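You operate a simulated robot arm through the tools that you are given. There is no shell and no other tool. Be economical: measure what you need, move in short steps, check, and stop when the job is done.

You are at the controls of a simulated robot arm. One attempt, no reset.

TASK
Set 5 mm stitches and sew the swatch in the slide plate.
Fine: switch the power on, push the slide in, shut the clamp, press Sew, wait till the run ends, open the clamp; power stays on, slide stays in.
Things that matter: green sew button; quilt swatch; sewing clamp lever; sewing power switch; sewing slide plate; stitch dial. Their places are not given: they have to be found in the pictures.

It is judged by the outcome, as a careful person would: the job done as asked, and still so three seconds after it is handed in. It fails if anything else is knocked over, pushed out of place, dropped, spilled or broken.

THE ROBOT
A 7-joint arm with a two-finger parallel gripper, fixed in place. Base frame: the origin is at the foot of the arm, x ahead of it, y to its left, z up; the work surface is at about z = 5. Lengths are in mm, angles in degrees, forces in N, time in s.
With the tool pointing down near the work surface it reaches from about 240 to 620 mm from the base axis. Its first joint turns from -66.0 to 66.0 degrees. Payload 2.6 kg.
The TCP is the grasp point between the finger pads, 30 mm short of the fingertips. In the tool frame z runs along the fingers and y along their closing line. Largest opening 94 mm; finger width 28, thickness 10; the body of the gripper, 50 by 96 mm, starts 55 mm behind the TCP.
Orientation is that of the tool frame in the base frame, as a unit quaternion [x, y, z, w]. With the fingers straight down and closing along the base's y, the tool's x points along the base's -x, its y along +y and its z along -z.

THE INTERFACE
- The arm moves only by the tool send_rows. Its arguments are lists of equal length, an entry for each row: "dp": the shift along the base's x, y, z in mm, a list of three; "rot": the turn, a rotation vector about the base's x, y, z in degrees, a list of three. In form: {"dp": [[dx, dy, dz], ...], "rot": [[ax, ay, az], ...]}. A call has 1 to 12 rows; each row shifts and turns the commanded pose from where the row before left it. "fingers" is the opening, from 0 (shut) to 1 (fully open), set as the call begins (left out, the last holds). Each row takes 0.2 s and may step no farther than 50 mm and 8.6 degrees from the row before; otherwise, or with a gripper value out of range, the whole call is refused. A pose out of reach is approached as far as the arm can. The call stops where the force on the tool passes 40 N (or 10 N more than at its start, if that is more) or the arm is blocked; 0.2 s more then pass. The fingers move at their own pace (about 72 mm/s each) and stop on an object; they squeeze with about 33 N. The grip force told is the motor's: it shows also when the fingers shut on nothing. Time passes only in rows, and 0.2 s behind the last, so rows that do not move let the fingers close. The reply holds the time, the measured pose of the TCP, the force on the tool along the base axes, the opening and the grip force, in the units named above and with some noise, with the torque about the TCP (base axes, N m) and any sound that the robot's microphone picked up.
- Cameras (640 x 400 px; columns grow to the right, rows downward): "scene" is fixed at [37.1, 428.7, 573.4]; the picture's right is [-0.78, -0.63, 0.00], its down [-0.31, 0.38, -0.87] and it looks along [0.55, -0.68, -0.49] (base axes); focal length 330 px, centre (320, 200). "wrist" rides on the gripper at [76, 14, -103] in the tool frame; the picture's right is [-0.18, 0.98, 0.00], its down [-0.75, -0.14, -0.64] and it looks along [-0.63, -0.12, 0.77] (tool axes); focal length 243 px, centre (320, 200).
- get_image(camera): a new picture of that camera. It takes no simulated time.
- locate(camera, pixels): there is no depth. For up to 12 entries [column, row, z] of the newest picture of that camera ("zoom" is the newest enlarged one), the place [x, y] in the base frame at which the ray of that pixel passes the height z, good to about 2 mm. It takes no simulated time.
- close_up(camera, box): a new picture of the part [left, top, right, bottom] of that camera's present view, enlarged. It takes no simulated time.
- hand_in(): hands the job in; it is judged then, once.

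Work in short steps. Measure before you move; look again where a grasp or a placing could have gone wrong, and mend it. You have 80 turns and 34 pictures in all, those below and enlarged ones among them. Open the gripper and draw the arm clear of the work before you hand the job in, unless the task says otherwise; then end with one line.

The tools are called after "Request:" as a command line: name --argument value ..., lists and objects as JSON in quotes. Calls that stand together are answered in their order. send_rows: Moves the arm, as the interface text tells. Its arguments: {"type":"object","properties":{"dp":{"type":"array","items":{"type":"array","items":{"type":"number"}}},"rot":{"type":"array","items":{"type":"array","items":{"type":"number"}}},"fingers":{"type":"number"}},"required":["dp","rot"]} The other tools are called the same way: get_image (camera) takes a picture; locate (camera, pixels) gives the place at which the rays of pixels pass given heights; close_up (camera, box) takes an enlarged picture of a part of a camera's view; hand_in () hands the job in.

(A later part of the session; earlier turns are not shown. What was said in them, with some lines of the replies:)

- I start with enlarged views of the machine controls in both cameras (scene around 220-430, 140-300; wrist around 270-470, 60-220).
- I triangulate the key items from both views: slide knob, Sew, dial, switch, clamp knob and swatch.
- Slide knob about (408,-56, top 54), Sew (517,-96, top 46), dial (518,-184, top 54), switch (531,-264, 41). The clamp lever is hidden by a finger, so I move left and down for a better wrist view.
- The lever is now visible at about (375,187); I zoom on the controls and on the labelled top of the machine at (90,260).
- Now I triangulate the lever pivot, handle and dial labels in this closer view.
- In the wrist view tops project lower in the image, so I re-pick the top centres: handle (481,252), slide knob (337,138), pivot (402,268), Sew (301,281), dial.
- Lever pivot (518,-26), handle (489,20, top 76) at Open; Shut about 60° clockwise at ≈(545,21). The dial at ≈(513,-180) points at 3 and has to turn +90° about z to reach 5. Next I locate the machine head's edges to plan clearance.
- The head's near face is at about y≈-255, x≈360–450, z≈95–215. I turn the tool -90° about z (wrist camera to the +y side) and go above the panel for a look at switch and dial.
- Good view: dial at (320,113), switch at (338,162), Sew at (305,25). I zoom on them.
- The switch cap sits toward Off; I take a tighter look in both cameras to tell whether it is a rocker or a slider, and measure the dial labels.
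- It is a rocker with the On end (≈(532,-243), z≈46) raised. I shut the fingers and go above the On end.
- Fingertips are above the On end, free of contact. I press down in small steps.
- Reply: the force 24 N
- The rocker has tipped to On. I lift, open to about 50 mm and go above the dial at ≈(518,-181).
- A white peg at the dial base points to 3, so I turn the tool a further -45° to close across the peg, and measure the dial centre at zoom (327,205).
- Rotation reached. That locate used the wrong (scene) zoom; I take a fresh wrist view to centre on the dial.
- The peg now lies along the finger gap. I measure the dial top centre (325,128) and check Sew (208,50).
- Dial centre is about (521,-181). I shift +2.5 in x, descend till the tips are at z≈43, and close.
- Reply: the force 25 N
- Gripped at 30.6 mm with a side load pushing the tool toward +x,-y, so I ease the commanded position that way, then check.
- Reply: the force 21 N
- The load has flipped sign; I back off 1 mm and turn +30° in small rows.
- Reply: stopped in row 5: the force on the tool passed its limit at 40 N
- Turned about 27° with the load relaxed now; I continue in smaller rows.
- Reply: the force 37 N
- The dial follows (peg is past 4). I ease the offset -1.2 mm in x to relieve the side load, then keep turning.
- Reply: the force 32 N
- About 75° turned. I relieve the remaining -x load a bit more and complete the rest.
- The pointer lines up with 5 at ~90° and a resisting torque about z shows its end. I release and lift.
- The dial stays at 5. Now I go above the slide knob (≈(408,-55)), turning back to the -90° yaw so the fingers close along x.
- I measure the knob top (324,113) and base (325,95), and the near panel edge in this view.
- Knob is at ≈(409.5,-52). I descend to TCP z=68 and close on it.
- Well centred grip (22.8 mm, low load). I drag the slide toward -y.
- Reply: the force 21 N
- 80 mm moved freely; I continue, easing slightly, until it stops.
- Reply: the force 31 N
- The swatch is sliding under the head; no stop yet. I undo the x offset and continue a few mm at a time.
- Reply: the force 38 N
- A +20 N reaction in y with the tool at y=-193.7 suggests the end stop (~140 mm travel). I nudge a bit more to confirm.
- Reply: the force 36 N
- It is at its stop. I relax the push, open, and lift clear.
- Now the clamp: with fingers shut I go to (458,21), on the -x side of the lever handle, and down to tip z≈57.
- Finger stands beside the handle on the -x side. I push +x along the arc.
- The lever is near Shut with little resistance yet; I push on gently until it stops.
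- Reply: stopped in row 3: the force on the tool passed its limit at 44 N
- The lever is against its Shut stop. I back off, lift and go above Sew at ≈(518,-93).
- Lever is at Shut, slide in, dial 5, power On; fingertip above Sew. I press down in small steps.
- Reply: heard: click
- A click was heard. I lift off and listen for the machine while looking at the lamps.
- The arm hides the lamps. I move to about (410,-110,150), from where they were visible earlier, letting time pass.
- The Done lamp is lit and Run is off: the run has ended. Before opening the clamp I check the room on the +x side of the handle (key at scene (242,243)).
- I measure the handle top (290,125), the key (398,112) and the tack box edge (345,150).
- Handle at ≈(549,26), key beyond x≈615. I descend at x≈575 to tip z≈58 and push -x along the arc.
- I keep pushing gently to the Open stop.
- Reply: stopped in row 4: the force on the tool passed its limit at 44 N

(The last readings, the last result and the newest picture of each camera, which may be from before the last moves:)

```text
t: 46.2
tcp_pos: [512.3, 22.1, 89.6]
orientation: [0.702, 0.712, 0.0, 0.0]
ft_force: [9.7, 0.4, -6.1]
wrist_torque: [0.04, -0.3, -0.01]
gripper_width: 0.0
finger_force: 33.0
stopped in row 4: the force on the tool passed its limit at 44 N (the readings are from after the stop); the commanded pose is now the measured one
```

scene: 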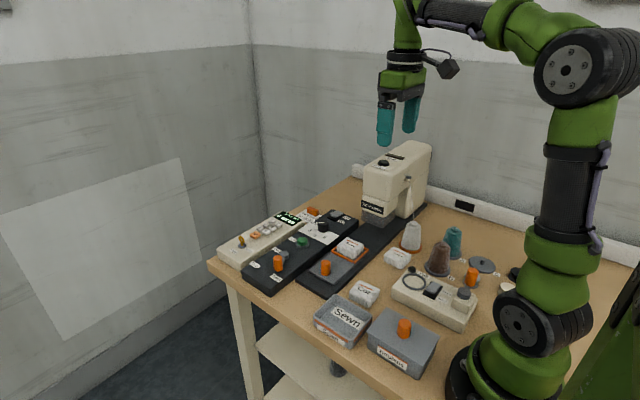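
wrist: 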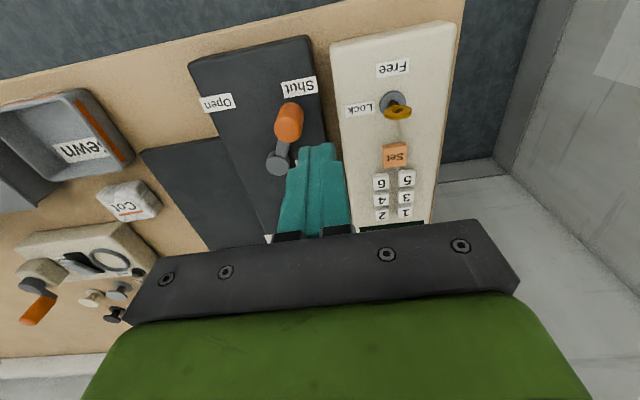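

The lever hit its Open stop. I back off +x, lift, open the gripper and withdraw up and back.

Request:
send_rows --dp '[[6, 0, 0], [0, 0, 35], [0, 0, 45], [-25, -20, 40], [-35, -20, 20], [-35, -20, 10], [-35, -15, 0]]' --rot '[[0, 0, 0], [0, 0, 0], [0, 0, 0], [0, 0, 0], [0, 0, 0], [0, 0, 0], [0, 0, 0]]' --fingers 0

Request:
send_rows --dp '[[0, 0, 0], [0, 0, 0], [0, 0, 0], [0, 0, 0]]' --rot '[[0, 0, 0], [0, 0, 0], [0, 0, 0], [0, 0, 0]]' --fingers 1

Request:
get_image --camera "scene"

Request:
close_up --camera "scene" --box '[220, 140, 430, 290]'

```text
refused: row 4 steps farther than a row can; nothing moved
```

```text
t: 46.6
tcp_pos: [520.5, 22.3, 90.0]
orientation: [0.696, 0.718, 0.008, 0.013]
ft_force: [65.6, 3.9, -36.3]
wrist_torque: [0.08, -2.02, -0.04]
gripper_width: 19.1
finger_force: 0.0
stopped in row 2: the force on the tool passed its limit at 47 N (the readings are from after the stop); the commanded pose is now the measured one
```

```text
4 pictures are left
```

scene: 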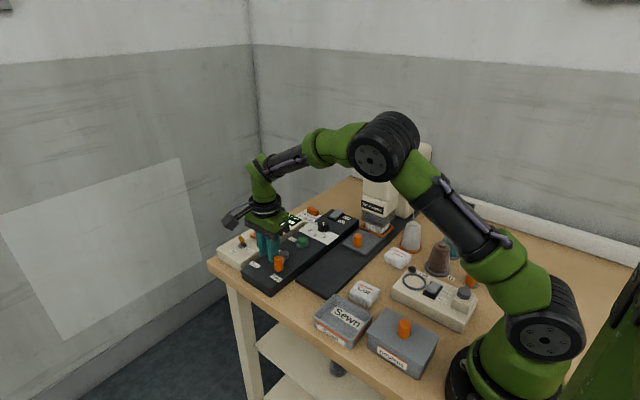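

```text
2.67 times, centred on (325, 215) of scene
```

zoom: 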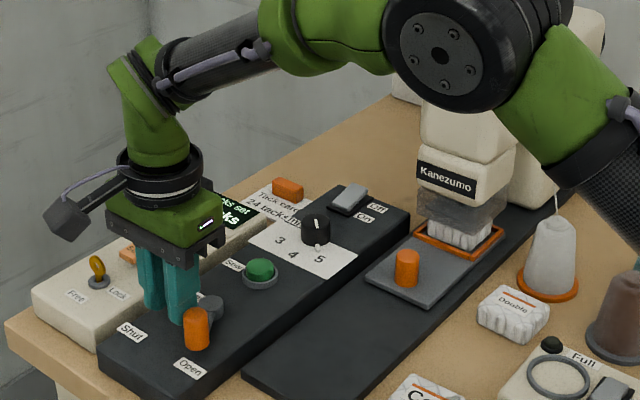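

My withdrawal was refused for an over-long row, so the fingers opened against the lever at its stop; nothing looks displaced. I shut the fingers, back off and lift with shorter rows.

Request:
send_rows --dp '[[3, 0, 0], [3, 0, 0], [0, 0, 30], [0, 0, 40], [0, 0, 40], [-25, -18, 25], [-30, -20, 20], [-30, -20, 10], [-30, -15, 0]]' --rot '[[0, 0, 0], [0, 0, 0], [0, 0, 0], [0, 0, 0], [0, 0, 0], [0, 0, 0], [0, 0, 0], [0, 0, 0], [0, 0, 0]]' --fingers 0

```text
t: 48.6
tcp_pos: [405.3, -50.8, 254.0]
orientation: [0.7, 0.714, 0.003, 0.003]
ft_force: [-0.3, 0.6, 0.1]
wrist_torque: [0.0, 0.01, 0.02]
gripper_width: 0.2
finger_force: 32.8
```

The arm is clear at (405,-51,254). I open the gripper and take a final look at all the controls.

Request:
send_rows --dp '[[0, 0, 10], [0, 0, 10], [0, 0, 0], [0, 0, 0]]' --rot '[[0, 0, 0], [0, 0, 0], [0, 0, 0], [0, 0, 0]]' --fingers 1

Request:
close_up --camera "scene" --box '[220, 140, 430, 290]'

Request:
get_image --camera "wrist"

```text
t: 49.6
tcp_pos: [405.6, -50.6, 273.8]
orientation: [0.701, 0.714, 0.003, 0.003]
ft_force: [-0.3, 0.1, 0.7]
wrist_torque: [-0.02, 0.0, -0.01]
gripper_width: 93.7
finger_force: 0.2
```

```text
2.67 times, centred on (325, 215) of scene
```

zoom: 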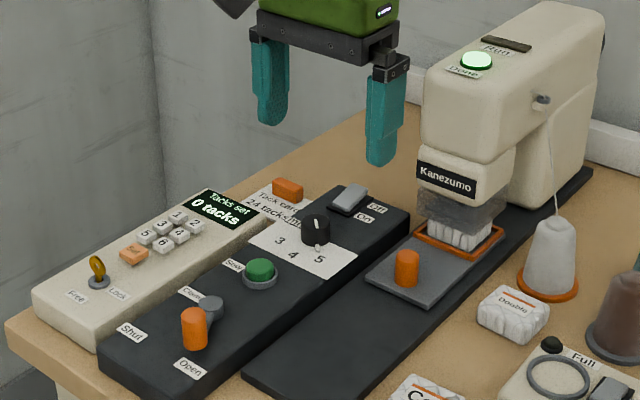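

```text
1 pictures are left
```

wrist: 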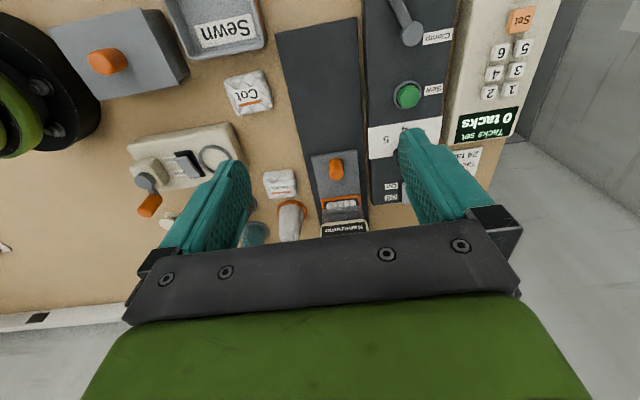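

Done is lit, the dial is at 5, power is On, the slide is in, the clamp is Open and the arm is clear, so I hand in.

Request:
hand_in

```text
The job is handed in.
```

I set the stitch dial to 5 mm and sewed the swatch, and the Done lamp lit at the end of the run; power is on, the slide is in and the clamp is open. While backing away, the fingers opened against the clamp lever at its Open stop (about 66 N), but nothing looked out of place in the final pictures.
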